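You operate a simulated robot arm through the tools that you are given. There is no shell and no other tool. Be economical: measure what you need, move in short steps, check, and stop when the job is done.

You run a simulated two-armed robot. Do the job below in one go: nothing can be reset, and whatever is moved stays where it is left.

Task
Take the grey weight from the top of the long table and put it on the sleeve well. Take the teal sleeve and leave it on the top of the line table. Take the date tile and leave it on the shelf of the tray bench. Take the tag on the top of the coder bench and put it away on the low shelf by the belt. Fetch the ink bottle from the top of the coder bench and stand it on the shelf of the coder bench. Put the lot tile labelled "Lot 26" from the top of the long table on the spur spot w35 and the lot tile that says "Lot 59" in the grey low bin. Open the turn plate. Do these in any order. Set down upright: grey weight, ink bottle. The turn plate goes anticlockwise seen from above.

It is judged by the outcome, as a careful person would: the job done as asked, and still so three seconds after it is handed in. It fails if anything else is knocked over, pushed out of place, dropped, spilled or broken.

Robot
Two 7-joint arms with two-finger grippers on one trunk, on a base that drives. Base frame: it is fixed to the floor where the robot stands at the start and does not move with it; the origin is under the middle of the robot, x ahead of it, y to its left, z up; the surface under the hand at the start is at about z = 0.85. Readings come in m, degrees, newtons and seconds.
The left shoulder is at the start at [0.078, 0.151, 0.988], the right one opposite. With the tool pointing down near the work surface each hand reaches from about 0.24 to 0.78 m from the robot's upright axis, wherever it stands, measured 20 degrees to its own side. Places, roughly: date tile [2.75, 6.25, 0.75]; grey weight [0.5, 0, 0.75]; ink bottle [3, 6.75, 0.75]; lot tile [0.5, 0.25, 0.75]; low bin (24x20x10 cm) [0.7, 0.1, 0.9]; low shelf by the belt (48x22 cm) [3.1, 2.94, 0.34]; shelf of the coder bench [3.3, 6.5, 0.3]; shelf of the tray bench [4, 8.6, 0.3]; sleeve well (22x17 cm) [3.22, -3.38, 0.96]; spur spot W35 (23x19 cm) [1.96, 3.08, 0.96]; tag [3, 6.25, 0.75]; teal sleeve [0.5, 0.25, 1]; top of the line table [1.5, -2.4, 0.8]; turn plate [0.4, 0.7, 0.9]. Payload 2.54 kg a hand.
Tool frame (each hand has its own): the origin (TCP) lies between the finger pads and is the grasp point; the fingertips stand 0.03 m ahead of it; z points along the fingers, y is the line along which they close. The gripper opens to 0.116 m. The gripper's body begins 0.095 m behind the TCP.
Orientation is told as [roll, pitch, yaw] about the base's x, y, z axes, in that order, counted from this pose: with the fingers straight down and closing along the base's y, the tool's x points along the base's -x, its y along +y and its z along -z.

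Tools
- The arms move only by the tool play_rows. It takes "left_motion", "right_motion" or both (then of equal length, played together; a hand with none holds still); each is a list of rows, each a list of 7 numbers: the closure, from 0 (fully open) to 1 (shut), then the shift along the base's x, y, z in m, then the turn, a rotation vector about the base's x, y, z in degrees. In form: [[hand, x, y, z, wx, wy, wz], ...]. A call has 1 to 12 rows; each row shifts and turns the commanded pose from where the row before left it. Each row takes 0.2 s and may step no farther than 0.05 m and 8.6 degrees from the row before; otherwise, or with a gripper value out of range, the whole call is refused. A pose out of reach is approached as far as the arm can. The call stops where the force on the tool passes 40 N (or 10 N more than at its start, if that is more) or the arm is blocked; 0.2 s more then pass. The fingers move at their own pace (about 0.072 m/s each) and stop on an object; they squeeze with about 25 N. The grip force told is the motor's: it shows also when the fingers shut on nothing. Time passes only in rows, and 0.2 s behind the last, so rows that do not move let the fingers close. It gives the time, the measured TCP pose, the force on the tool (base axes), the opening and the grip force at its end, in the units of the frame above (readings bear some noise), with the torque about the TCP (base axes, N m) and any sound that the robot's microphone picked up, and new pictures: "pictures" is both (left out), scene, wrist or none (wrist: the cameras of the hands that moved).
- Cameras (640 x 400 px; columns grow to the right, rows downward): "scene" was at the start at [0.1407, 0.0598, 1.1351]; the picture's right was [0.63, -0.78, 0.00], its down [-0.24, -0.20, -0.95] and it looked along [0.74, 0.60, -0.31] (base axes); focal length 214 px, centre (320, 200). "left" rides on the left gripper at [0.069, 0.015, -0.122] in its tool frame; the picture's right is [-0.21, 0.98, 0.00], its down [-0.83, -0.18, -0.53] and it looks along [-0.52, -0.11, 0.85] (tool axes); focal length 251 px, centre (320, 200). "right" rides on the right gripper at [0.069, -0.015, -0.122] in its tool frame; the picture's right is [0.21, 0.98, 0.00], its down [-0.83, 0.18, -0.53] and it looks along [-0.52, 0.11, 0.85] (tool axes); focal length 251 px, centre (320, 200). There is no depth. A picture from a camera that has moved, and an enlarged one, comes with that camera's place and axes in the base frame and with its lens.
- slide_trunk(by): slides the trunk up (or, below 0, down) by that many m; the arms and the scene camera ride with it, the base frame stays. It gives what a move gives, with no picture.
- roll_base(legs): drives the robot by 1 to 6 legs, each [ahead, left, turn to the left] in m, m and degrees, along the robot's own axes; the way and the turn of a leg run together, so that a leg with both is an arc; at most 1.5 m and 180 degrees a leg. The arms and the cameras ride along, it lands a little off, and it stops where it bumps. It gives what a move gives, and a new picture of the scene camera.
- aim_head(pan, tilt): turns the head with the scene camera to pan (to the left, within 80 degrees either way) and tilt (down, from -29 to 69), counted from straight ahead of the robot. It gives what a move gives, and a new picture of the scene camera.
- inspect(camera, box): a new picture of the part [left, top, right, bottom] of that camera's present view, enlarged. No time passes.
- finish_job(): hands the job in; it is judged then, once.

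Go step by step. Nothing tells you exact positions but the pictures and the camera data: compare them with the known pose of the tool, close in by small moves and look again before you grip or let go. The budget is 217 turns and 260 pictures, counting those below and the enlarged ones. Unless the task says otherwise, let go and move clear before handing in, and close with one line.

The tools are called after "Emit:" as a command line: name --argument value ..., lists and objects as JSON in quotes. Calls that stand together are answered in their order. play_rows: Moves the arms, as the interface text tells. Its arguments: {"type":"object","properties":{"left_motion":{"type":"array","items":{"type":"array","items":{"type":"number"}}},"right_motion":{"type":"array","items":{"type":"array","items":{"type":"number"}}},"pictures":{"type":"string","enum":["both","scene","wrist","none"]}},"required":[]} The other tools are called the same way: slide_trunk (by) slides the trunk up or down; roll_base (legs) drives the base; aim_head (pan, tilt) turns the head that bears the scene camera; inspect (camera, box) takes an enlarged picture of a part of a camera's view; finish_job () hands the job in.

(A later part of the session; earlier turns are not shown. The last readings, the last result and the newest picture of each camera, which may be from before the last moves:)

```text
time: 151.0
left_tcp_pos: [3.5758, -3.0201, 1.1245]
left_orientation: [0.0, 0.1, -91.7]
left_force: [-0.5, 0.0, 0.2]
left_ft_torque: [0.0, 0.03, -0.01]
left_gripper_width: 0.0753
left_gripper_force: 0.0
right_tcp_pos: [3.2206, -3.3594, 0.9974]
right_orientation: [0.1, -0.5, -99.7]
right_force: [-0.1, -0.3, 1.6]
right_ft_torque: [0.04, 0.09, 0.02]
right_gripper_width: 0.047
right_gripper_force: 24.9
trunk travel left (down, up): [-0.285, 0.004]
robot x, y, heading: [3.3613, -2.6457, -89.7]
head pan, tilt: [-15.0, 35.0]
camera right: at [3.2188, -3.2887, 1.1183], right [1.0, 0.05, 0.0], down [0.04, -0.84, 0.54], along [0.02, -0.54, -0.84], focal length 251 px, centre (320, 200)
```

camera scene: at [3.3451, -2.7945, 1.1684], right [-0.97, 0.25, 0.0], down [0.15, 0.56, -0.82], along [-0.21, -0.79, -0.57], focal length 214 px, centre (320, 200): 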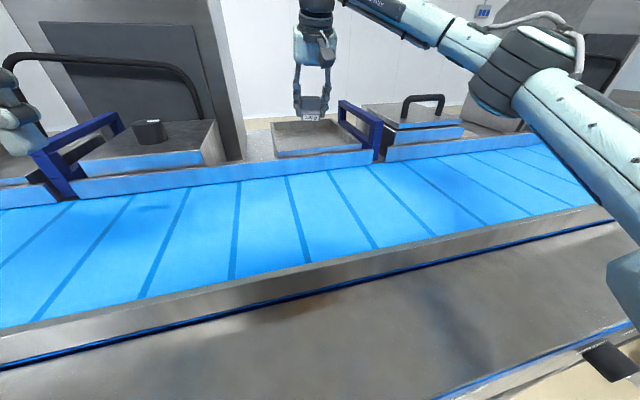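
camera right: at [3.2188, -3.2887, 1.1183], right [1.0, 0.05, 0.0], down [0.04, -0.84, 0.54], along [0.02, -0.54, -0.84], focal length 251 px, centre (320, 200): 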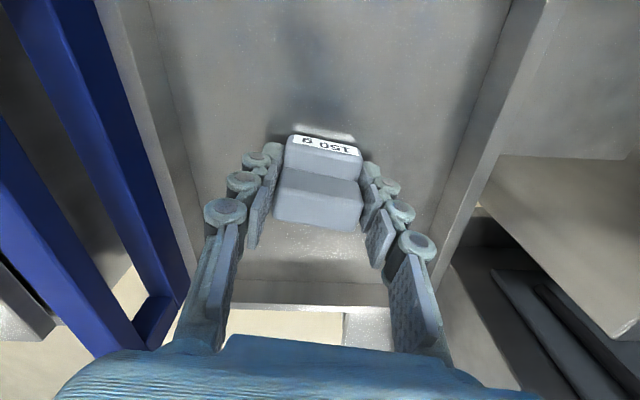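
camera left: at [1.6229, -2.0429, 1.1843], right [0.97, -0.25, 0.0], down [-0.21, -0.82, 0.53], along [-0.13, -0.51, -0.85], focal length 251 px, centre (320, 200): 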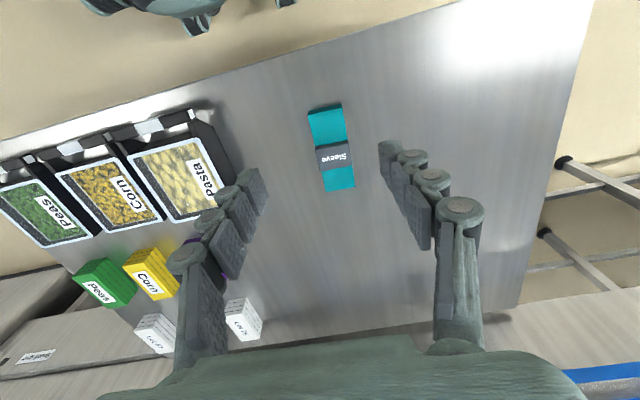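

It's touching the floor of the well. Releasing and lifting.

Emit:
play_rows --right_motion '[[0.35, 0, 0, 0, 0, 0, 0], [0.35, 0, 0, 0, 0, 0, 0], [0.35, 0, 0, 0.03, 0, 0, 0], [0.35, 0, 0, 0.025, -2, 0, 0], [0.35, 0, 0.0, 0.02, -4, 0, 0], [0.35, 0, 0.01, 0.03, -4, 0, 0], [0.35, 0, 0.04, 0.02, 0, 0, 0], [0.35, 0, 0.045, 0.01, 0, 0, 0], [0.35, 0, 0.045, 0.0, 0, 0, 0]]' --pictures "both"

```text
time: 153.0
left_tcp_pos: [3.5743, -3.021, 1.1246]
left_orientation: [0.2, 0.1, -91.7]
left_force: [0.1, -0.4, -0.2]
left_ft_torque: [-0.01, -0.02, 0.01]
left_gripper_width: 0.0752
left_gripper_force: 0.0
right_tcp_pos: [3.2204, -3.2185, 1.1326]
right_orientation: [1.9, -10.3, -100.0]
right_force: [-0.2, 0.2, 1.0]
right_ft_torque: [-0.02, 0.0, -0.02]
right_gripper_width: 0.0755
right_gripper_force: 0.1
trunk travel left (down, up): [-0.285, 0.004]
robot x, y, heading: [3.3704, -2.6395, -89.7]
head pan, tilt: [-15.0, 35.0]
camera scene: at [3.3449, -2.7936, 1.1686], right [-0.97, 0.25, 0.0], down [0.15, 0.55, -0.82], along [-0.21, -0.79, -0.57], focal length 214 px, centre (320, 200)
camera right: at [3.2191, -3.1275, 1.2388], right [1.0, 0.04, -0.01], down [0.04, -0.73, 0.68], along [0.02, -0.68, -0.73], focal length 251 px, centre (320, 200)
```

scene: 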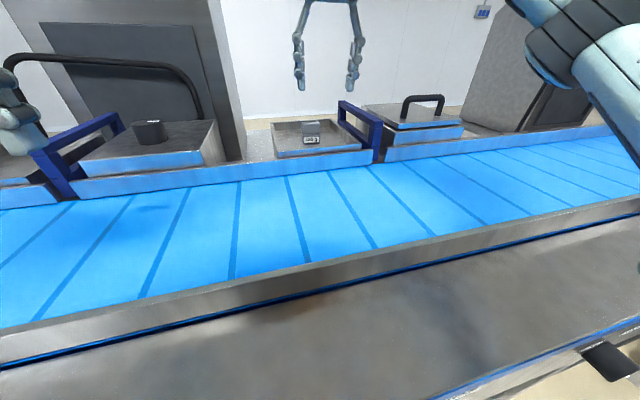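
right: 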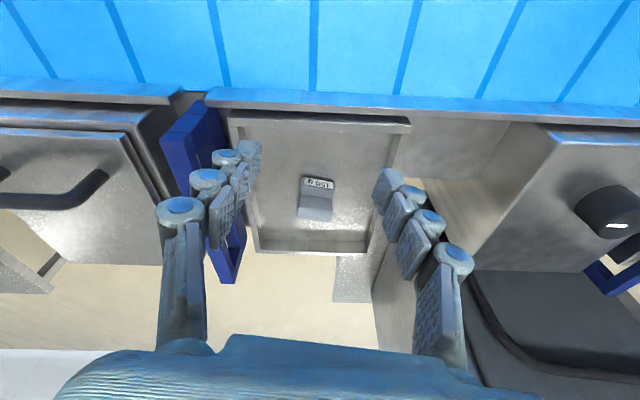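

The weight stands upright in the well. Now back to the long table for Lot 26: retract the right hand and drive back along the aisle.

Emit:
play_rows --right_motion '[[0.35, -0.01, 0.045, 0, 3, 0, 0], [0.35, -0.01, 0.045, 0, 4, 0, 0], [0.35, -0.01, 0.045, 0, 3, 0, 2], [0.35, -0.01, 0.045, 0, 0, 0, 4], [0.35, -0.01, 0.045, 0, 0, 0, 4]]' --pictures "none"

Emit:
roll_base --legs '[[-1.22, 0, 0], [0, -1.5, 0], [0, -1.5, 0], [0, -0.52, 0]]'

```text
time: 154.2
left_tcp_pos: [3.5757, -3.021, 1.123]
left_orientation: [0.2, 0.1, -91.6]
left_force: [-0.8, 0.9, 0.8]
left_ft_torque: [-0.01, -0.03, -0.01]
left_gripper_width: 0.0752
left_gripper_force: 0.0
right_tcp_pos: [3.1701, -2.9924, 1.1329]
right_orientation: [0.1, -0.4, -89.7]
right_force: [0.0, 0.5, 0.0]
right_ft_torque: [-0.01, -0.04, 0.03]
right_gripper_width: 0.0754
right_gripper_force: 0.2
trunk travel left (down, up): [-0.285, 0.004]
robot x, y, heading: [3.3663, -2.6399, -89.8]
head pan, tilt: [-15.0, 35.0]
```

```text
time: 193.7
left_tcp_pos: [0.0681, -1.8139, 1.1249]
left_orientation: [0.1, 0.2, -91.1]
left_force: [0.2, 0.2, -1.1]
left_ft_torque: [0.01, -0.01, -0.01]
left_gripper_width: 0.0756
left_gripper_force: 0.0
right_tcp_pos: [-0.3376, -1.7909, 1.1321]
right_orientation: [0.1, -0.5, -89.3]
right_force: [-0.5, 0.0, 0.2]
right_ft_torque: [0.0, 0.01, 0.01]
right_gripper_width: 0.0752
right_gripper_force: 0.0
trunk travel left (down, up): [-0.285, 0.004]
robot x, y, heading: [-0.1432, -1.4378, -89.5]
head pan, tilt: [-15.0, 35.0]
camera scene: at [-0.1646, -1.5891, 1.1685], right [-0.97, 0.25, 0.0], down [0.14, 0.56, -0.82], along [-0.2, -0.79, -0.57], focal length 214 px, centre (320, 200)
```

scene: 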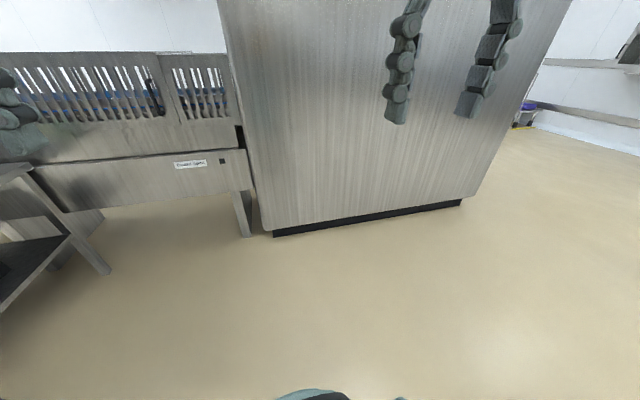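

Emit:
roll_base --legs '[[0, 0, 89.5], [0, 1.4, 0], [0, 0.34, 0]]'

Emit:
slide_trunk --by -0.06

Emit:
aim_head --pan 0 --tilt 45

```text
time: 214.6
left_tcp_pos: [0.237, 0.5053, 1.1246]
left_orientation: [0.1, 0.3, -1.9]
left_force: [0.6, 0.7, 0.0]
left_ft_torque: [-0.07, 0.0, 0.01]
left_gripper_width: 0.0754
left_gripper_force: 0.1
right_tcp_pos: [0.2098, 0.0986, 1.1323]
right_orientation: [0.1, -0.3, 0.1]
right_force: [-0.1, 0.0, 1.2]
right_ft_torque: [0.01, 0.04, -0.02]
right_gripper_width: 0.0751
right_gripper_force: 0.1
trunk travel left (down, up): [-0.285, 0.004]
robot x, y, heading: [-0.1467, 0.2979, -0.1]
head pan, tilt: [-15.0, 35.0]
camera scene: at [0.0112, 0.2754, 1.1685], right [-0.26, -0.97, 0.0], down [-0.55, 0.15, -0.82], along [0.79, -0.21, -0.57], focal length 214 px, centre (320, 200)
```

scene: 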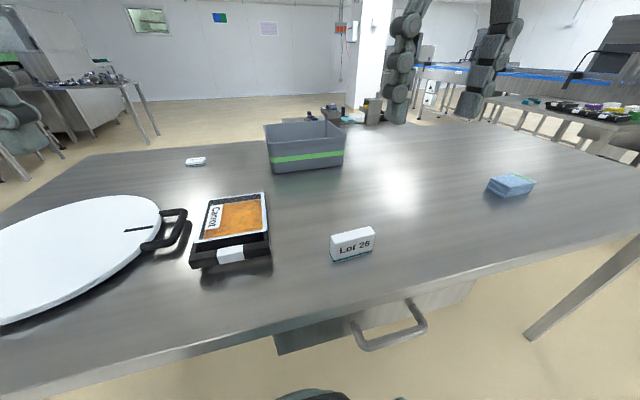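

```text
time: 215.6
left_tcp_pos: [0.2385, 0.5047, 1.0651]
left_orientation: [0.1, 0.2, -1.8]
left_force: [0.1, -0.9, 0.3]
left_ft_torque: [0.02, -0.01, -0.02]
left_gripper_width: 0.0754
left_gripper_force: 0.1
right_tcp_pos: [0.211, 0.0985, 1.0717]
right_orientation: [0.1, -0.4, 0.2]
right_force: [-0.5, 0.6, 0.0]
right_ft_torque: [0.03, -0.03, 0.04]
right_gripper_width: 0.0752
right_gripper_force: 0.0
trunk travel left (down, up): [-0.225, 0.064]
robot x, y, heading: [-0.1439, 0.2965, 0.1]
head pan, tilt: [-15.0, 35.0]
```

```text
time: 216.3
left_tcp_pos: [0.2371, 0.5049, 1.0632]
left_orientation: [0.2, 0.2, -1.8]
left_force: [0.7, -0.2, -0.1]
left_ft_torque: [0.01, -0.01, 0.0]
left_gripper_width: 0.0752
left_gripper_force: 0.0
right_tcp_pos: [0.2097, 0.0985, 1.0709]
right_orientation: [0.1, -0.4, 0.1]
right_force: [-0.4, 1.0, 0.6]
right_ft_torque: [0.01, 0.03, 0.02]
right_gripper_width: 0.0754
right_gripper_force: 0.1
trunk travel left (down, up): [-0.225, 0.064]
robot x, y, heading: [-0.1433, 0.2955, 0.1]
head pan, tilt: [0.0, 45.0]
camera scene: at [0.0074, 0.298, 1.0937], right [0.0, -1.0, 0.0], down [-0.71, 0.0, -0.71], along [0.71, 0.0, -0.71], focal length 214 px, centre (320, 200)
```

scene: 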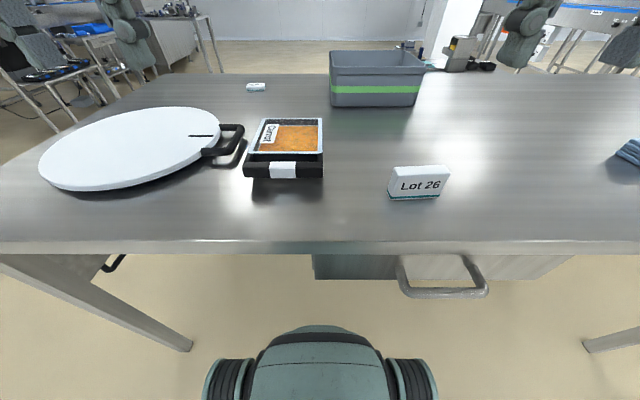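

Lot 26 is at about (0.26, 0.15). I'll turn the right hand to close along x above it.

Emit:
play_rows --right_motion '[[0.2, 0.004, 0.005, 0, 0, 0, 8.2], [0.2, 0.005, 0.005, 0, 0, 0, 8.2], [0.2, 0.005, 0.005, 0, 0, 0, 8.2], [0.2, 0.005, 0.005, 0, 0, 0, 8.2], [0.2, 0.005, 0.005, 0, 0, 0, 8.2], [0.2, 0.005, 0.005, 0, 0, 0, 8.2], [0.2, 0.005, 0.005, 0, 0, 0, 8.2], [0.2, 0.005, 0.005, -0.01, 0, 0, 8.2], [0.2, 0.005, 0.005, -0.02, 0, 0, 8.2], [0.2, 0.005, 0.005, -0.02, 0, 0, 8.2], [0.2, 0.003, 0.003, 0, 0, 0, 8.0]]' --pictures "wrist"

```text
time: 218.7
left_tcp_pos: [0.2366, 0.5052, 1.0634]
left_orientation: [0.1, 0.3, -1.8]
left_force: [0.0, 0.4, -0.1]
left_ft_torque: [-0.02, 0.0, -0.01]
left_gripper_width: 0.0754
left_gripper_force: 0.0
right_tcp_pos: [0.1985, 0.2018, 0.9995]
right_orientation: [0.1, -0.5, 90.0]
right_force: [-0.5, -0.9, 0.9]
right_ft_torque: [-0.01, 0.0, -0.02]
right_gripper_width: 0.093
right_gripper_force: 0.0
right hand out of reach, approached as far as the arm can: row 9, 10, 11
trunk travel left (down, up): [-0.225, 0.064]
robot x, y, heading: [-0.1393, 0.2952, -0.2]
head pan, tilt: [0.0, 45.0]
camera right: at [0.2145, 0.1308, 1.1193], right [-0.98, -0.22, 0.0], down [-0.18, 0.82, 0.54], along [-0.12, 0.53, -0.84], focal length 251 px, centre (320, 200)
```

right: 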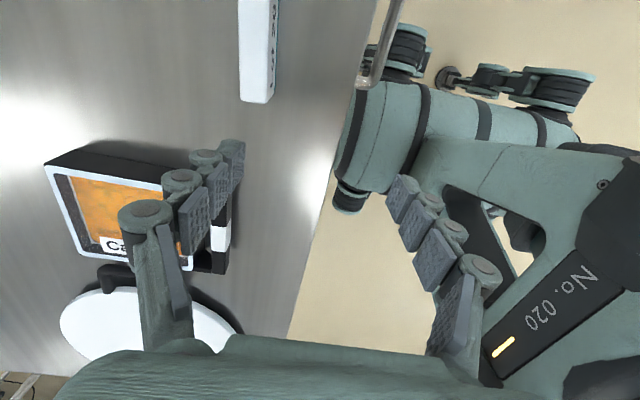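

The tile is too close to my body; I'll raise the hand and back the base off 0.17 m, a little left.

Emit:
play_rows --right_motion '[[0.2, 0.01, -0.02, 0.03, 0, 0, 0], [0.2, 0.02, -0.03, 0.03, 0, 0, 0], [0.2, 0.03, -0.03, 0.02, 0, 0, 0]]' --pictures "none"

Emit:
roll_base --legs '[[-0.17, 0.1, 0]]'

Emit:
play_rows --right_motion '[[0.2, 0.03, -0.02, 0, 0, 0, 0], [0.2, 0.03, -0.02, 0, 0, 0, 0], [0.2, 0.03, -0.02, 0, 0, 0, 0]]' --pictures "wrist"

```text
time: 219.5
left_tcp_pos: [0.2368, 0.5036, 1.0648]
left_orientation: [0.1, 0.1, -1.8]
left_force: [0.3, -0.1, -0.4]
left_ft_torque: [0.04, -0.01, -0.01]
left_gripper_width: 0.0755
left_gripper_force: 0.1
right_tcp_pos: [0.1748, 0.1885, 1.0364]
right_orientation: [0.2, -0.6, 90.0]
right_force: [0.1, 0.0, 0.2]
right_ft_torque: [0.01, -0.01, 0.01]
right_gripper_width: 0.0928
right_gripper_force: 0.0
right hand out of reach, approached as far as the arm can: row 1, 2, 3
trunk travel left (down, up): [-0.225, 0.064]
robot x, y, heading: [-0.1419, 0.2954, 0.0]
head pan, tilt: [0.0, 45.0]
```

```text
time: 221.2
left_tcp_pos: [0.0646, 0.605, 1.0642]
left_orientation: [0.2, 0.2, -1.7]
left_force: [-0.7, -0.1, 0.8]
left_ft_torque: [-0.01, -0.02, 0.01]
left_gripper_width: 0.0751
left_gripper_force: 0.1
right_tcp_pos: [0.0032, 0.2879, 1.037]
right_orientation: [0.1, -0.4, 90.1]
right_force: [0.0, 0.1, 0.4]
right_ft_torque: [-0.01, -0.02, 0.0]
right_gripper_width: 0.093
right_gripper_force: 0.1
trunk travel left (down, up): [-0.225, 0.064]
robot x, y, heading: [-0.3121, 0.3984, 0.2]
head pan, tilt: [0.0, 45.0]
camera scene: at [-0.164, 0.3976, 1.0937], right [0.0, -1.0, 0.0], down [-0.71, 0.0, -0.71], along [0.71, 0.0, -0.71], focal length 214 px, centre (320, 200)
```

scene: 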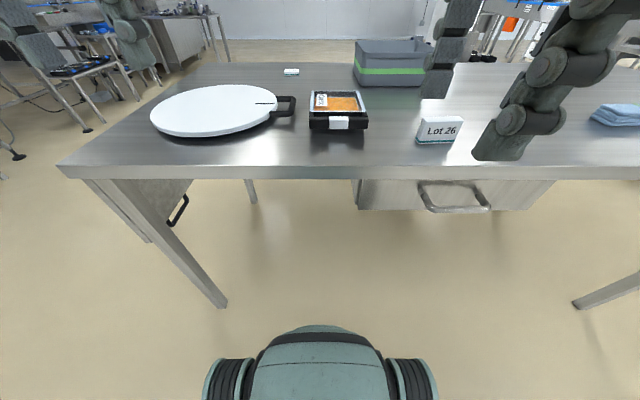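

```text
time: 222.0
left_tcp_pos: [0.0653, 0.6048, 1.0636]
left_orientation: [0.1, 0.3, -1.6]
left_force: [0.5, 0.3, -0.3]
left_ft_torque: [0.01, -0.02, 0.01]
left_gripper_width: 0.0755
left_gripper_force: 0.1
right_tcp_pos: [0.0122, 0.2865, 1.0144]
right_orientation: [0.0, -0.5, 90.0]
right_force: [-1.1, -0.3, 0.3]
right_ft_torque: [0.0, -0.01, 0.04]
right_gripper_width: 0.0929
right_gripper_force: 0.0
right hand out of reach, approached as far as the arm can: row 1, 2, 3
trunk travel left (down, up): [-0.225, 0.064]
robot x, y, heading: [-0.312, 0.4007, 0.2]
head pan, tilt: [0.0, 45.0]
camera right: at [0.029, 0.2159, 1.1348], right [-0.98, -0.21, 0.0], down [-0.18, 0.82, 0.54], along [-0.12, 0.53, -0.84], focal length 251 px, centre (320, 200)
```

right: 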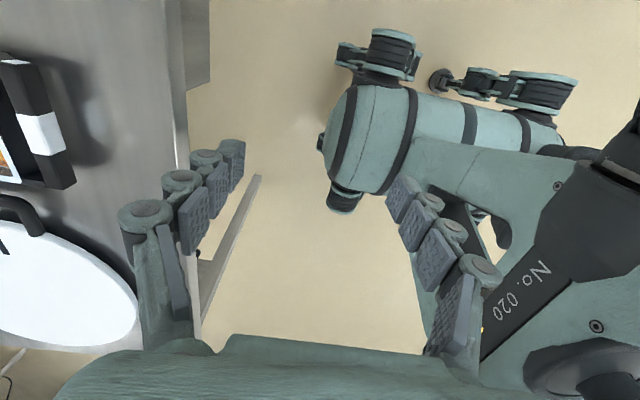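

The arm is folded awkwardly. I'll unwind partly, reach outward, and then turn again.

Emit:
play_rows --right_motion '[[0.2, 0, 0, 0.01, 0, 0, -8], [0.2, 0, 0, 0.01, 0, 0, -8], [0.2, 0.01, -0.02, 0.01, 0, 0, -8], [0.2, 0.03, -0.03, 0.01, 0, 0, -8], [0.2, 0.03, -0.03, 0, 0, 0, -8], [0.2, 0.03, -0.03, 0, 0, 0, -8], [0.2, 0.03, -0.02, 0, 0, 0, 0], [0.2, 0.03, 0, 0, 0, 0, 0], [0.2, 0.03, 0, 0, 0, 0, 0]]' --pictures "none"

Emit:
play_rows --right_motion '[[0.2, 0.02, 0, 0, 0, 0, 8], [0.2, 0.02, 0, 0, 0, 0, 8], [0.2, 0.01, 0, 0, 0, 0, 8], [0.2, 0, 0, 0, 0, 0, 8], [0.2, 0, 0, 0, 0, 0, 8], [0.2, 0, 0, 0, 0, 0, 8]]' --pictures "wrist"

```text
time: 224.0
left_tcp_pos: [0.0662, 0.6037, 1.0625]
left_orientation: [0.1, 0.3, -1.7]
left_force: [0.2, -1.0, -0.5]
left_ft_torque: [0.04, 0.02, 0.03]
left_gripper_width: 0.0754
left_gripper_force: 0.0
right_tcp_pos: [0.1942, 0.1657, 1.049]
right_orientation: [0.0, -0.4, 41.9]
right_force: [-0.2, -0.1, -0.4]
right_ft_torque: [0.01, 0.01, 0.03]
right_gripper_width: 0.0929
right_gripper_force: 0.1
right hand out of reach, approached as far as the arm can: row 9
trunk travel left (down, up): [-0.225, 0.064]
robot x, y, heading: [-0.3145, 0.3933, 0.2]
head pan, tilt: [0.0, 45.0]
```

```text
time: 225.4
left_tcp_pos: [0.0658, 0.6036, 1.064]
left_orientation: [0.1, 0.3, -1.8]
left_force: [0.2, -0.1, 0.1]
left_ft_torque: [-0.02, -0.02, 0.01]
left_gripper_width: 0.0754
left_gripper_force: 0.0
right_tcp_pos: [0.0453, 0.3215, 0.9768]
right_orientation: [0.1, -0.5, 90.2]
right_force: [0.6, -0.6, 0.5]
right_ft_torque: [0.03, 0.03, 0.02]
right_gripper_width: 0.093
right_gripper_force: 0.0
right hand out of reach, approached as far as the arm can: row 1, 2, 3, 4, 5, 6
trunk travel left (down, up): [-0.225, 0.064]
robot x, y, heading: [-0.3159, 0.3944, 0.1]
head pan, tilt: [0.0, 45.0]
camera right: at [0.0613, 0.2509, 1.0983], right [-0.98, -0.22, 0.0], down [-0.18, 0.82, 0.54], along [-0.12, 0.53, -0.84], focal length 251 px, centre (320, 200)
```

right: 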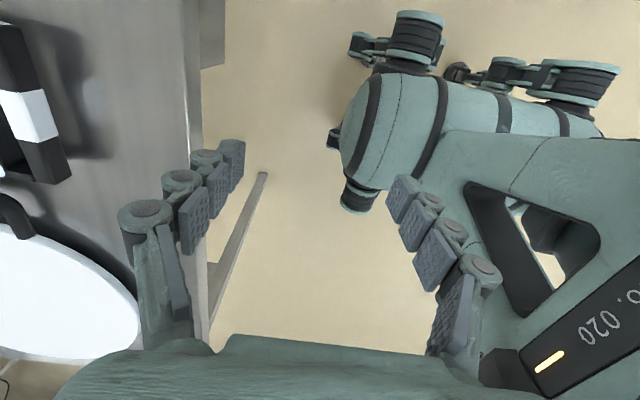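

The right wrist won't reach +90°. I'll tuck the right hand back to yaw 0 and use the left hand, which works at -90°.

Emit:
play_rows --right_motion '[[0.2, 0, 0, 0.02, 0, 0, -8.2], [0.2, 0, 0, 0.02, 0, 0, -8.2], [0.2, 0, -0.01, 0.02, 0, 0, -8.2], [0.2, 0, -0.02, 0.02, 0, 0, -8.2], [0.2, 0, -0.02, 0.01, 0, 0, -8.2], [0.2, 0, -0.02, 0, 0, 0, -8.2], [0.2, 0, -0.02, 0, 0, 0, -8.2], [0.2, 0, -0.02, 0, 0, 0, -8.2], [0.2, 0, -0.02, 0, 0, 0, -8.2], [0.2, 0, -0.02, 0, 0, 0, -8.2], [0.2, 0, 0, 0, 0, 0, -8.0]]' --pictures "none"

Emit:
roll_base --legs '[[0, -0.5, 0], [0.06, 0, 0]]'

Emit:
play_rows --left_motion '[[0.2, 0.01, 0, 0, 0, 0, -8.2], [0.2, 0.01, 0, 0, 0, 0, -8.2], [0.2, 0.01, 0, 0, 0, 0, -8.2], [0.2, 0.01, 0, 0, 0, 0, -8.2], [0.2, 0.01, 0, 0, 0, 0, -8.2], [0.2, 0.01, 0, 0, 0, 0, -8.2], [0.2, 0.015, 0.005, 0, 0, 0, -8.2], [0.2, 0.015, 0.01, -0.01, 0, 0, -8.2], [0.2, 0.015, 0.01, -0.01, 0, 0, -8.2], [0.2, 0.015, 0.015, -0.01, 0, 0, -8.2], [0.2, 0.015, 0.015, 0, 0, 0, -7]]' --pictures "both"

```text
time: 227.8
left_tcp_pos: [0.0658, 0.6037, 1.064]
left_orientation: [0.2, 0.3, -1.7]
left_force: [-0.4, -1.1, 0.0]
left_ft_torque: [-0.02, -0.01, -0.01]
left_gripper_width: 0.0757
left_gripper_force: 0.1
right_tcp_pos: [0.0459, 0.1721, 1.0667]
right_orientation: [0.0, -0.5, 0.0]
right_force: [-0.3, 0.4, -0.7]
right_ft_torque: [0.02, 0.02, 0.0]
right_gripper_width: 0.0927
right_gripper_force: 0.2
trunk travel left (down, up): [-0.225, 0.064]
robot x, y, heading: [-0.3144, 0.3974, 0.2]
head pan, tilt: [0.0, 45.0]
```

```text
time: 233.7
left_tcp_pos: [0.1279, 0.1044, 1.0643]
left_orientation: [0.2, 0.3, -1.4]
left_force: [0.9, 0.1, 0.0]
left_ft_torque: [0.0, 0.06, 0.02]
left_gripper_width: 0.0755
left_gripper_force: 0.0
right_tcp_pos: [0.1086, -0.3268, 1.0667]
right_orientation: [0.1, -0.4, 0.5]
right_force: [0.1, -0.2, -1.3]
right_ft_torque: [-0.03, 0.03, 0.0]
right_gripper_width: 0.0926
right_gripper_force: 0.1
trunk travel left (down, up): [-0.225, 0.064]
robot x, y, heading: [-0.2519, -0.1044, 0.6]
head pan, tilt: [0.0, 45.0]
camera scene: at [-0.1008, -0.1019, 1.0935], right [0.01, -1.0, 0.0], down [-0.71, -0.01, -0.71], along [0.71, 0.01, -0.71], focal length 214 px, centre (320, 200)
```

scene: 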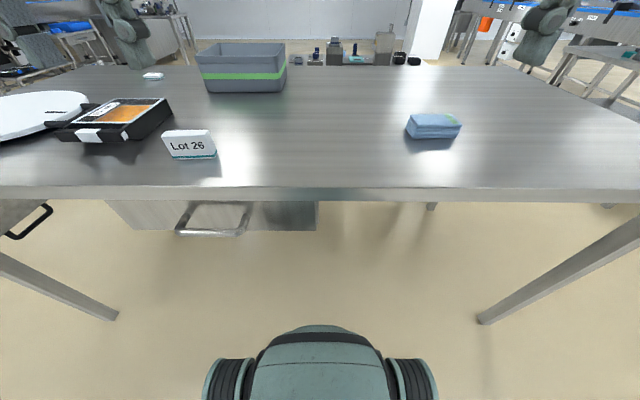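

```text
time: 236.1
left_tcp_pos: [0.262, 0.1622, 1.034]
left_orientation: [0.2, 0.3, -90.6]
left_force: [0.0, 0.2, 0.4]
left_ft_torque: [0.02, -0.01, -0.01]
left_gripper_width: 0.0928
left_gripper_force: 0.1
right_tcp_pos: [0.1097, -0.3266, 1.0673]
right_orientation: [0.2, -0.4, 0.5]
right_force: [-0.5, -0.3, 0.5]
right_ft_torque: [-0.02, -0.04, -0.02]
right_gripper_width: 0.0928
right_gripper_force: 0.1
trunk travel left (down, up): [-0.225, 0.064]
robot x, y, heading: [-0.2493, -0.1058, 0.7]
head pan, tilt: [0.0, 45.0]
camera scene: at [-0.1013, -0.1018, 1.0936], right [0.01, -1.0, 0.0], down [-0.71, -0.01, -0.71], along [0.71, 0.01, -0.71], focal length 214 px, centre (320, 200)
camera left: at [0.2758, 0.23, 1.1552], right [0.97, -0.22, 0.0], down [-0.19, -0.83, 0.53], along [-0.12, -0.52, -0.85], focal length 251 px, centre (320, 200)
```

scene: 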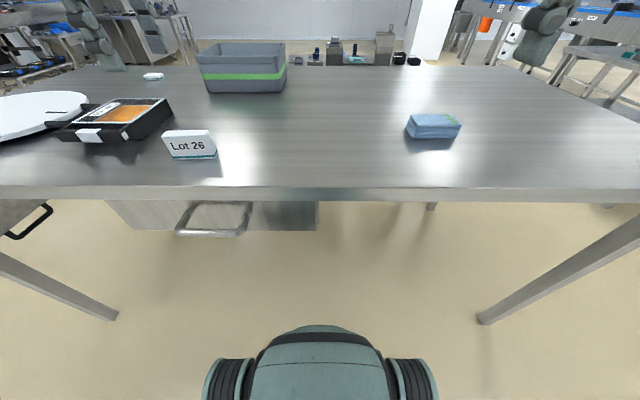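
left: 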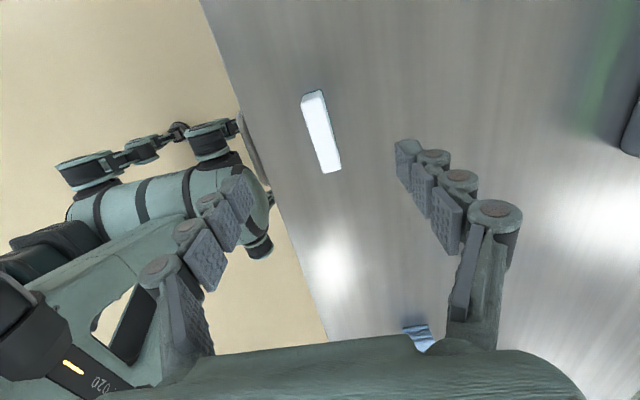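

Tile centred at (0.26, 0.153). Lowering and gripping.

Emit:
play_rows --left_motion '[[0.2, 0, -0.009, -0.045, 0, 0, 2], [0.25, 0, 0, -0.045, 0, 0, 0], [0.3, 0, 0, -0.035, 0, 0, 0], [0.3, 0, 0, -0.018, 0, 0, 0]]' --pictures "wrist"

```text
time: 237.1
left_tcp_pos: [0.2616, 0.1526, 0.8907]
left_orientation: [0.2, 0.3, -88.5]
left_force: [-0.5, -0.5, 0.1]
left_ft_torque: [-0.01, 0.0, -0.03]
left_gripper_width: 0.0812
left_gripper_force: 0.0
right_tcp_pos: [0.1092, -0.3261, 1.0664]
right_orientation: [0.0, -0.4, 0.5]
right_force: [-0.7, 0.4, 0.0]
right_ft_torque: [0.0, 0.0, 0.0]
right_gripper_width: 0.0927
right_gripper_force: 0.0
trunk travel left (down, up): [-0.225, 0.064]
robot x, y, heading: [-0.2511, -0.1049, 0.3]
head pan, tilt: [0.0, 45.0]
camera left: at [0.273, 0.2209, 1.012], right [0.98, -0.19, 0.0], down [-0.16, -0.83, 0.53], along [-0.1, -0.52, -0.85], focal length 251 px, centre (320, 200)
```

left: 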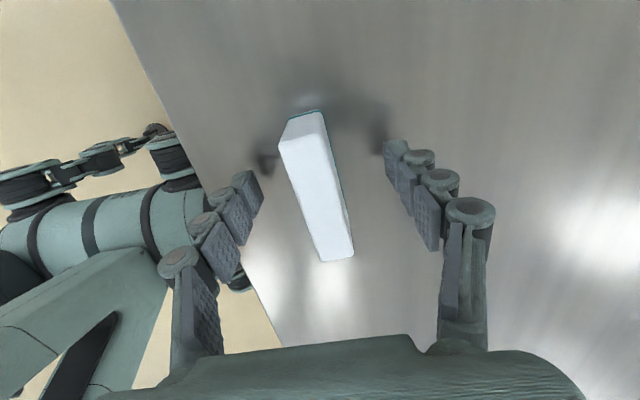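

Emit:
play_rows --left_motion '[[1, 0, 0, 0, 0, 0, 2], [1, 0, 0, 0, 0, 0, 0], [1, 0, 0, 0, 0, 0, 0], [1, 0, 0, 0.03, 0, 0, 0], [1, 0, 0, 0.045, 0, 0, 0], [1, 0, 0, 0.045, 0, 0, 0], [1, 0, 0, 0.045, 0, 0, 0], [1, -0.02, 0, 0.01, 0, 0, 8], [1, -0.02, 0, 0, 0, 0, 8], [1, -0.02, 0, 0, 0, 0, 8]]' --pictures "wrist"

Emit:
aim_head --pan 70 --tilt 10

```text
time: 239.2
left_tcp_pos: [0.2009, 0.1522, 1.0659]
left_orientation: [0.2, 0.3, -62.2]
left_force: [0.9, -0.5, -0.6]
left_ft_torque: [-0.01, 0.02, -0.01]
left_gripper_width: 0.0207
left_gripper_force: 24.7
right_tcp_pos: [0.1083, -0.3271, 1.0683]
right_orientation: [0.1, -0.5, 0.6]
right_force: [-0.3, -0.6, -0.4]
right_ft_torque: [0.0, 0.01, 0.02]
right_gripper_width: 0.0928
right_gripper_force: 0.0
trunk travel left (down, up): [-0.225, 0.064]
robot x, y, heading: [-0.251, -0.1074, 0.5]
head pan, tilt: [0.0, 45.0]
camera left: at [0.1812, 0.219, 1.1874], right [0.96, 0.26, 0.0], down [0.22, -0.82, 0.53], along [0.14, -0.51, -0.85], focal length 251 px, centre (320, 200)
```

left: 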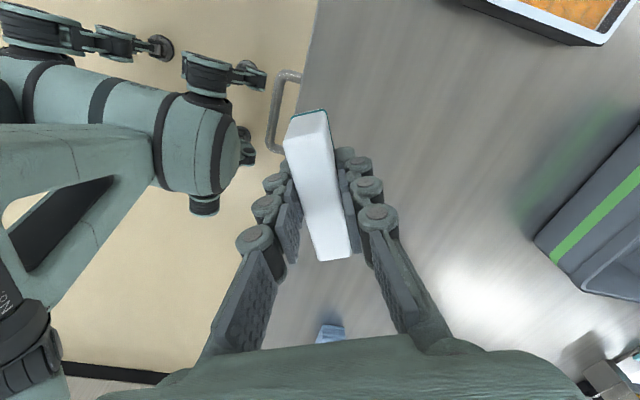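

```text
time: 240.7
left_tcp_pos: [0.2019, 0.152, 1.0662]
left_orientation: [0.2, 0.3, -62.4]
left_force: [-0.1, -0.1, 0.1]
left_ft_torque: [0.04, -0.01, 0.01]
left_gripper_width: 0.0208
left_gripper_force: 25.2
right_tcp_pos: [0.109, -0.3271, 1.0671]
right_orientation: [0.1, -0.4, 0.5]
right_force: [0.0, 0.1, -0.6]
right_ft_torque: [0.01, -0.02, 0.02]
right_gripper_width: 0.0927
right_gripper_force: 0.0
trunk travel left (down, up): [-0.225, 0.064]
robot x, y, heading: [-0.2491, -0.1011, 0.6]
head pan, tilt: [70.0, 10.0]
camera scene: at [-0.1517, -0.015, 1.1486], right [0.94, -0.33, 0.0], down [-0.06, -0.16, -0.98], along [0.33, 0.93, -0.17], focal length 214 px, centre (320, 200)
```

scene: 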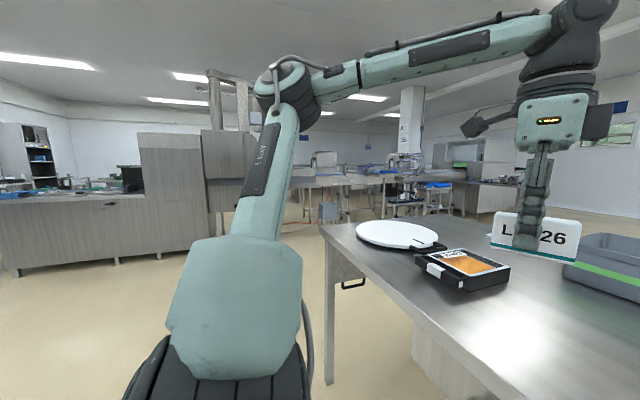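

Lot 26 held (text confirmed). I'll turn left and drive past the table's end, then look for the spur.

Emit:
roll_base --legs '[[-0.1, 0, 0], [0, 0, 90], [1.4, 0, 0]]'

Emit:
aim_head --pan -35 --tilt 12

```text
time: 252.2
left_tcp_pos: [-0.6342, 1.725, 1.0658]
left_orientation: [0.1, 0.4, 28.3]
left_force: [-0.6, 0.4, -1.1]
left_ft_torque: [0.02, 0.0, -0.01]
left_gripper_width: 0.0209
left_gripper_force: 24.7
right_tcp_pos: [-0.1545, 1.6366, 1.0666]
right_orientation: [0.1, -0.4, 91.1]
right_force: [0.3, 0.8, -0.5]
right_ft_torque: [0.02, 0.0, -0.01]
right_gripper_width: 0.0926
right_gripper_force: 0.1
trunk travel left (down, up): [-0.225, 0.064]
robot x, y, heading: [-0.3728, 1.2754, 91.1]
head pan, tilt: [70.0, 10.0]
camera scene: at [-0.462, 1.3738, 1.1486], right [0.32, 0.95, 0.0], down [0.16, -0.06, -0.98], along [-0.93, 0.32, -0.17], focal length 214 px, centre (320, 200)
```

scene: 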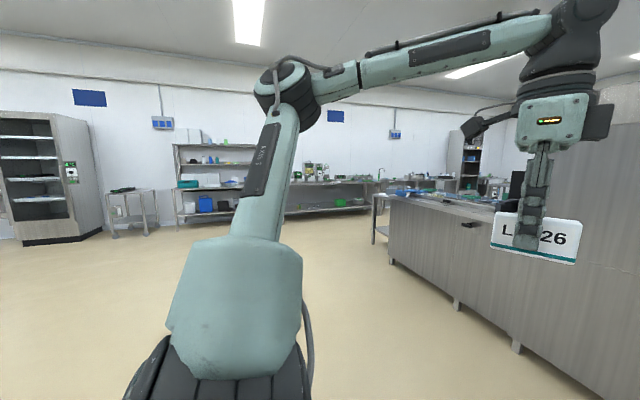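

```text
time: 254.1
left_tcp_pos: [-0.634, 1.7248, 1.0658]
left_orientation: [0.2, 0.3, 28.3]
left_force: [-0.9, 0.7, 0.5]
left_ft_torque: [-0.03, 0.0, 0.02]
left_gripper_width: 0.0208
left_gripper_force: 25.0
right_tcp_pos: [-0.1541, 1.6369, 1.0688]
right_orientation: [0.0, -0.5, 91.1]
right_force: [-0.1, -0.3, -1.0]
right_ft_torque: [-0.02, -0.01, -0.02]
right_gripper_width: 0.0928
right_gripper_force: 0.1
trunk travel left (down, up): [-0.225, 0.064]
robot x, y, heading: [-0.3717, 1.2752, 90.9]
head pan, tilt: [-35.0, 12.0]
camera scene: at [-0.3221, 1.4212, 1.1453], right [0.83, -0.56, 0.0], down [-0.12, -0.17, -0.98], along [0.54, 0.81, -0.21], focal length 214 px, centre (320, 200)
```

scene: 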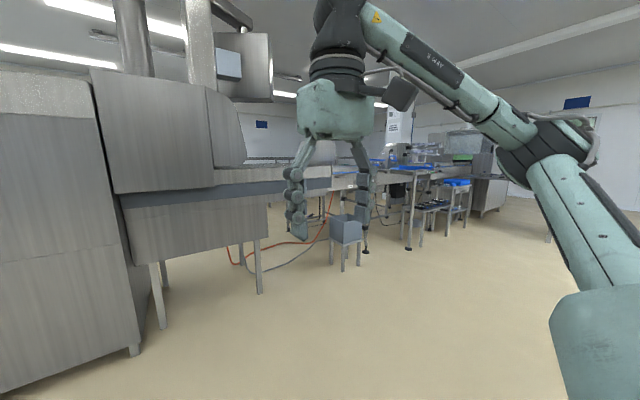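

The spur stands around x≈1.95 with its leg at y≈2.86. I'll drive to face it at about (1.95, 1.75).

Emit:
roll_base --legs '[[0.45, 0, -1], [0, -1.5, 0], [0, -0.85, 0]]'

Emit:
aim_head --pan 0 --tilt 12

```text
time: 278.9
left_tcp_pos: [1.6992, 2.1975, 1.067]
left_orientation: [0.1, 0.3, 27.8]
left_force: [-0.5, -0.9, -1.1]
left_ft_torque: [-0.05, 0.0, 0.0]
left_gripper_width: 0.0211
left_gripper_force: 25.0
right_tcp_pos: [2.1764, 2.1053, 1.0672]
right_orientation: [0.1, -0.5, 90.9]
right_force: [-0.1, 0.7, -0.4]
right_ft_torque: [0.01, -0.03, 0.0]
right_gripper_width: 0.0926
right_gripper_force: 0.2
trunk travel left (down, up): [-0.225, 0.064]
robot x, y, heading: [1.9565, 1.7421, 90.7]
head pan, tilt: [-35.0, 12.0]
camera scene: at [2.0086, 1.8904, 1.1453], right [0.83, -0.56, 0.0], down [-0.12, -0.17, -0.98], along [0.55, 0.81, -0.21], focal length 214 px, centre (320, 200)
```

scene: 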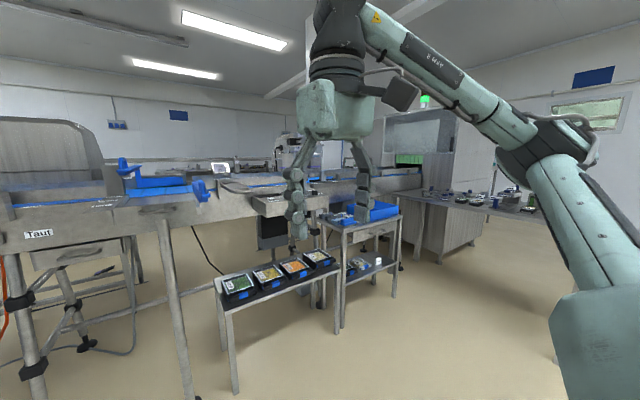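

```text
time: 279.9
left_tcp_pos: [1.6984, 2.1962, 1.0665]
left_orientation: [0.1, 0.2, 27.9]
left_force: [-0.5, 0.0, -0.4]
left_ft_torque: [-0.04, 0.03, 0.02]
left_gripper_width: 0.0209
left_gripper_force: 24.5
right_tcp_pos: [2.1768, 2.1052, 1.0679]
right_orientation: [0.2, -0.5, 90.7]
right_force: [1.0, 0.1, 0.6]
right_ft_torque: [0.03, 0.0, 0.01]
right_gripper_width: 0.0929
right_gripper_force: 0.1
trunk travel left (down, up): [-0.225, 0.064]
robot x, y, heading: [1.9534, 1.7462, 90.8]
head pan, tilt: [0.0, 12.0]
camera scene: at [1.9549, 1.9065, 1.1453], right [1.0, 0.01, 0.0], down [0.0, -0.21, -0.98], along [-0.01, 0.98, -0.21], focal length 214 px, centre (320, 200)
```

scene: 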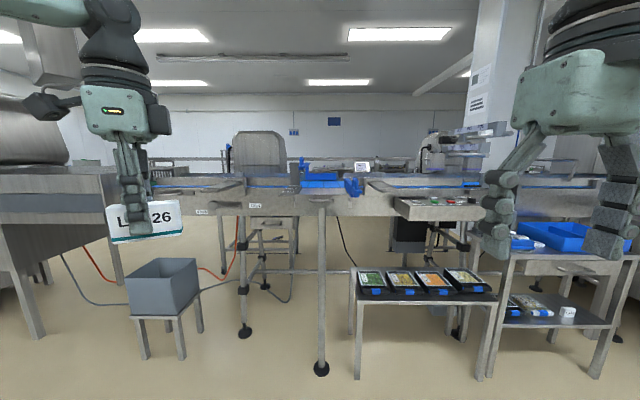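

Emit:
inspect --camera "scene" --box '[150, 120, 400, 240]'

Emit:
inspect --camera "scene" --box '[340, 170, 640, 360]'

```text
2.56 times, centred on (275, 180) of scene
camera zoom: at [1.9549, 1.9065, 1.1453], right [1.0, 0.01, 0.0], down [0.0, -0.21, -0.98], along [-0.01, 0.98, -0.21], focal length 549 px, centre (435, 251)
```

zoom: 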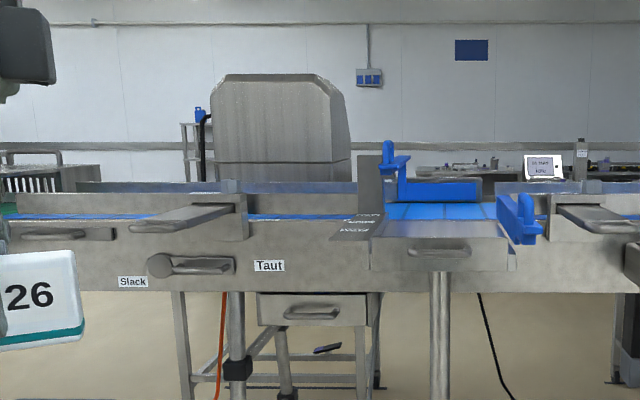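

```text
2.11 times, centred on (490, 265) of scene
camera zoom: at [1.9549, 1.9065, 1.1453], right [1.0, 0.01, 0.0], down [0.0, -0.21, -0.98], along [-0.01, 0.98, -0.21], focal length 452 px, centre (-38, 63)
```

zoom: 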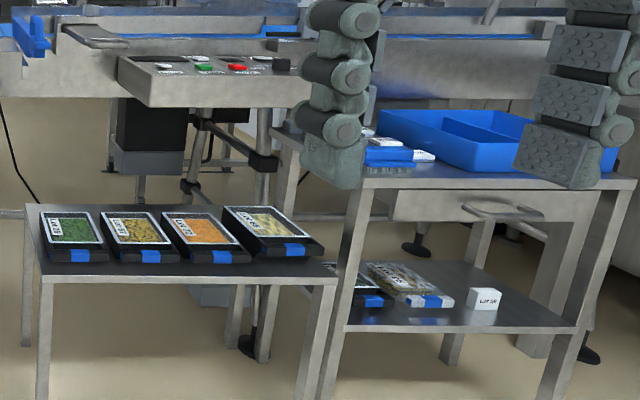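

I see the spur plate with W labels at its left edge, on a pedestal at x≈1.95. Raising the trunk and moving nearer for a better view.

Emit:
slide_trunk --by 0.06

Emit:
roll_base --legs '[[0.45, -0.08, 0]]'

Emit:
aim_head --pan 5 --tilt 28

```text
time: 280.9
left_tcp_pos: [1.6977, 2.1976, 1.1257]
left_orientation: [0.1, 0.2, 27.9]
left_force: [-0.1, 0.5, -0.2]
left_ft_torque: [0.0, -0.02, 0.01]
left_gripper_width: 0.0206
left_gripper_force: 25.0
right_tcp_pos: [2.1776, 2.107, 1.1257]
right_orientation: [0.1, -0.4, 90.8]
right_force: [0.4, 0.6, -0.6]
right_ft_torque: [-0.04, 0.02, 0.0]
right_gripper_width: 0.0928
right_gripper_force: 0.1
trunk travel left (down, up): [-0.285, 0.004]
robot x, y, heading: [1.9568, 1.7459, 90.8]
head pan, tilt: [0.0, 12.0]
```

```text
time: 283.7
left_tcp_pos: [1.772, 2.6478, 1.1263]
left_orientation: [0.1, 0.3, 27.8]
left_force: [0.4, 0.2, -0.4]
left_ft_torque: [-0.04, 0.0, -0.01]
left_gripper_width: 0.0209
left_gripper_force: 24.6
right_tcp_pos: [2.2516, 2.5575, 1.1266]
right_orientation: [0.1, -0.4, 90.8]
right_force: [0.2, -0.3, -0.5]
right_ft_torque: [-0.02, -0.01, 0.0]
right_gripper_width: 0.0929
right_gripper_force: 0.0
trunk travel left (down, up): [-0.285, 0.004]
robot x, y, heading: [2.0345, 2.1942, 90.7]
head pan, tilt: [0.0, 12.0]
camera scene: at [2.0288, 2.3581, 1.2053], right [1.0, 0.01, 0.0], down [0.0, -0.21, -0.98], along [-0.01, 0.98, -0.21], focal length 214 px, centre (320, 200)
```

scene: 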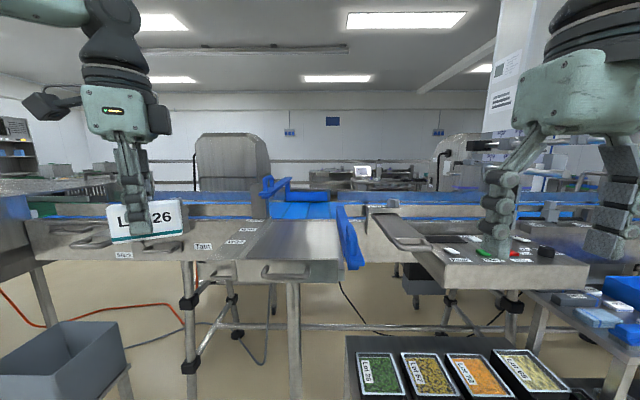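

```text
time: 284.5
left_tcp_pos: [1.773, 2.6465, 1.1267]
left_orientation: [0.2, 0.3, 28.0]
left_force: [-0.7, -0.4, -0.8]
left_ft_torque: [-0.03, 0.02, 0.02]
left_gripper_width: 0.0209
left_gripper_force: 24.6
right_tcp_pos: [2.2509, 2.5575, 1.127]
right_orientation: [0.1, -0.5, 90.8]
right_force: [-0.1, -0.3, -0.4]
right_ft_torque: [0.01, 0.0, 0.02]
right_gripper_width: 0.0926
right_gripper_force: 0.1
trunk travel left (down, up): [-0.285, 0.004]
robot x, y, heading: [2.0288, 2.1981, 90.8]
head pan, tilt: [5.0, 28.0]
camera scene: at [2.0209, 2.3552, 1.1795], right [0.99, 0.1, 0.0], down [0.05, -0.47, -0.88], along [-0.09, 0.88, -0.47], focal length 214 px, centre (320, 200)
```

scene: 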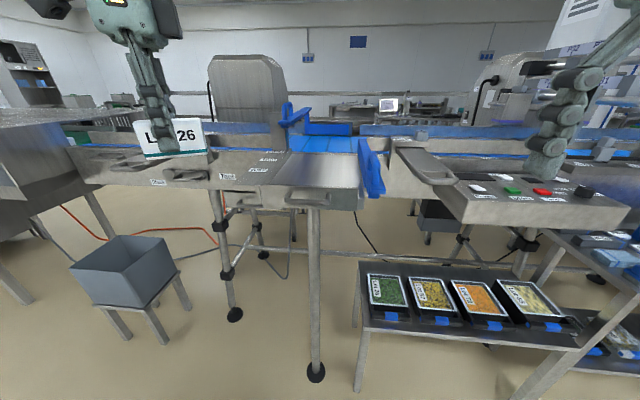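

Emit:
inspect --camera "scene" --box '[200, 90, 420, 220]'

```text
2.91 times, centred on (310, 155) of scene
camera zoom: at [2.0209, 2.3552, 1.1795], right [0.99, 0.1, 0.0], down [0.05, -0.47, -0.88], along [-0.09, 0.88, -0.47], focal length 624 px, centre (349, 331)
```

zoom: 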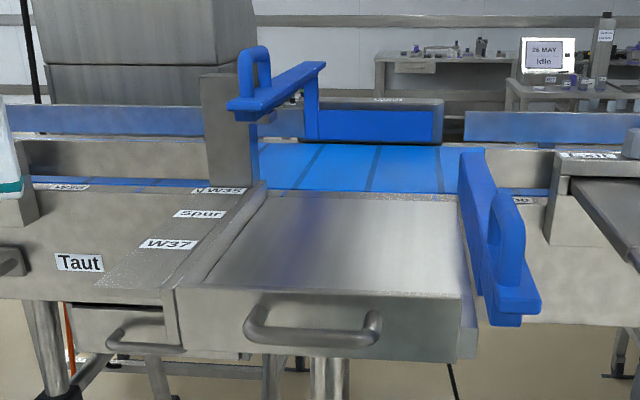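

Labels on the spur: W37 is the near half, W35 the far half — matching (1.96, 3.08). I'll move in a bit and turn the tile so the fingers close along x.

Emit:
roll_base --legs '[[0.15, -0.08, 0]]'

Emit:
play_rows --left_motion '[[1, 0, 0, 0, 0, 0, 8], [1, 0, 0, 0, 0, 0, 8], [1, 0, 0, 0, 0, 0, 8], [1, 0.0, 0, 0, 0, 0, 8], [1, 0.01, 0.01, 0, 0, 0, 8], [1, 0.02, 0.02, 0, 0, 0, 8], [1, 0.02, 0.02, 0, 0, 0, 8], [1, 0.02, 0.02, 0, 0, 0, 6]]' --pictures "both"

```text
time: 285.9
left_tcp_pos: [1.8509, 2.799, 1.1253]
left_orientation: [0.1, 0.3, 27.9]
left_force: [0.2, -0.3, -0.9]
left_ft_torque: [-0.05, -0.01, 0.0]
left_gripper_width: 0.0209
left_gripper_force: 24.4
right_tcp_pos: [2.3295, 2.7089, 1.1268]
right_orientation: [0.0, -0.4, 90.7]
right_force: [-0.7, 0.2, -0.1]
right_ft_torque: [-0.05, 0.01, -0.01]
right_gripper_width: 0.0927
right_gripper_force: 0.1
trunk travel left (down, up): [-0.285, 0.004]
robot x, y, heading: [2.1071, 2.3486, 90.6]
head pan, tilt: [5.0, 28.0]
camera scene: at [2.0989, 2.5077, 1.1793], right [0.99, 0.1, 0.0], down [0.05, -0.47, -0.88], along [-0.09, 0.88, -0.47], focal length 214 px, centre (320, 200)
```

scene: 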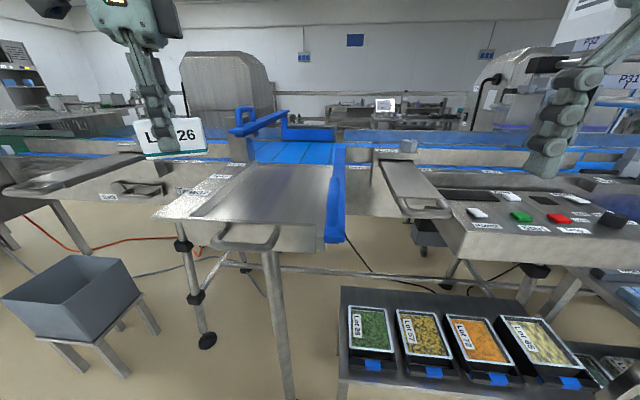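

```text
time: 287.7
left_tcp_pos: [1.919, 2.8687, 1.1248]
left_orientation: [0.2, 0.3, 90.1]
left_force: [-0.5, 0.7, 0.0]
left_ft_torque: [0.01, -0.01, -0.03]
left_gripper_width: 0.021
left_gripper_force: 24.4
right_tcp_pos: [2.3294, 2.7087, 1.1272]
right_orientation: [0.1, -0.4, 90.9]
right_force: [0.1, 0.2, 0.4]
right_ft_torque: [-0.02, 0.02, 0.0]
right_gripper_width: 0.0928
right_gripper_force: 0.1
trunk travel left (down, up): [-0.285, 0.004]
robot x, y, heading: [2.109, 2.3475, 90.9]
head pan, tilt: [5.0, 28.0]
camera scene: at [2.0987, 2.5079, 1.1792], right [0.99, 0.1, 0.0], down [0.05, -0.47, -0.88], along [-0.09, 0.88, -0.47], focal length 214 px, centre (320, 200)
camera left: at [1.9037, 2.8008, 1.2465], right [-0.98, 0.21, 0.0], down [0.18, 0.83, 0.53], along [0.11, 0.52, -0.85], focal length 251 px, centre (320, 200)
```

scene: 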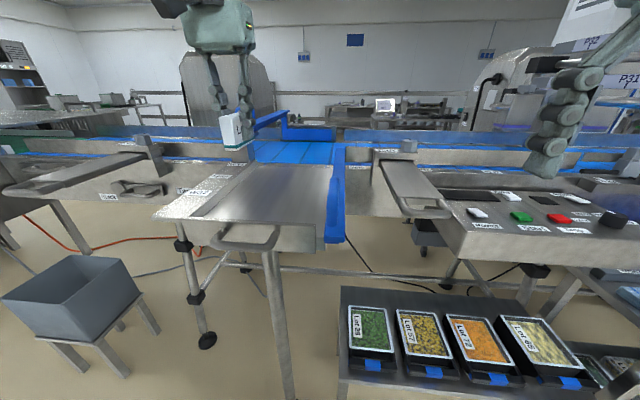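
left: 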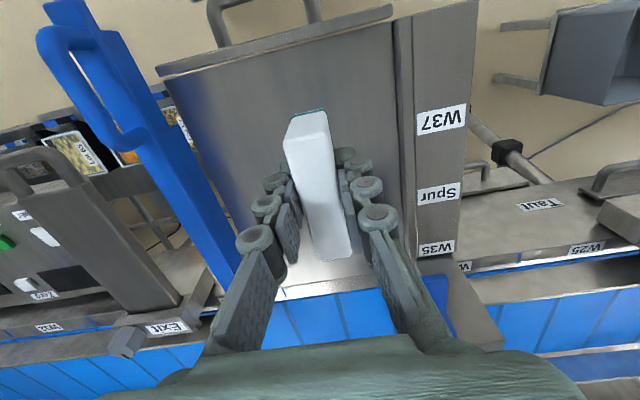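

The wrist view shows the spur plate with W35 label at y≈3.09 and the border around 3.0. I'll move the tile over (1.96, 3.07) while lowering.

Emit:
play_rows --left_motion '[[1, 0.01, 0.03, -0.02, 0, 0, 0], [1, 0.01, 0.035, -0.02, 0, 0, 0], [1, 0.01, 0.035, -0.015, 0, 0, 0], [1, 0.01, 0.035, -0.015, 0, 0, 0], [1, 0, 0.035, -0.005, 0, 0, 0], [1, 0, 0.031, -0.005, 0, 0, 0]]' --pictures "both"

```text
time: 289.1
left_tcp_pos: [1.8988, 2.9543, 1.0563]
left_orientation: [0.0, 0.2, 89.9]
left_force: [0.7, -0.4, -0.7]
left_ft_torque: [0.03, 0.03, -0.02]
left_gripper_width: 0.0209
left_gripper_force: 25.3
left hand out of reach, approached as far as the arm can: row 2, 3, 4, 5, 6
right_tcp_pos: [2.3284, 2.708, 1.1267]
right_orientation: [0.1, -0.5, 90.9]
right_force: [0.2, 0.1, 0.0]
right_ft_torque: [-0.01, 0.0, 0.03]
right_gripper_width: 0.0929
right_gripper_force: 0.1
trunk travel left (down, up): [-0.285, 0.004]
robot x, y, heading: [2.111, 2.3485, 90.9]
head pan, tilt: [5.0, 28.0]
camera scene: at [2.0986, 2.5071, 1.1794], right [0.99, 0.1, 0.0], down [0.05, -0.47, -0.88], along [-0.09, 0.88, -0.47], focal length 214 px, centre (320, 200)
camera left: at [1.8824, 2.8857, 1.178], right [-0.98, 0.22, 0.0], down [0.18, 0.83, 0.53], along [0.11, 0.52, -0.85], focal length 251 px, centre (320, 200)
```

scene: 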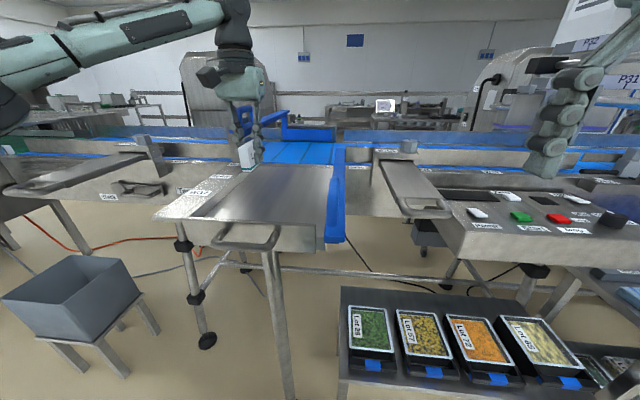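
left: 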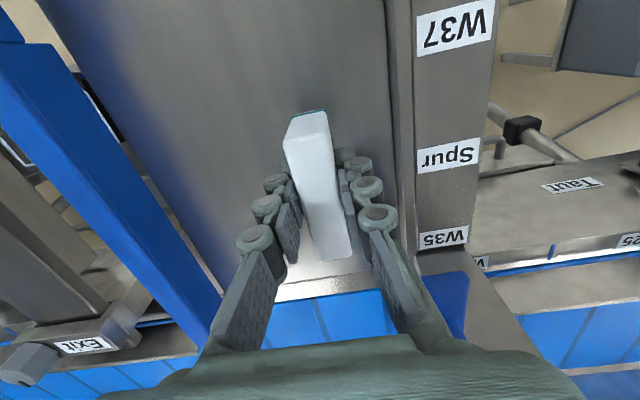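

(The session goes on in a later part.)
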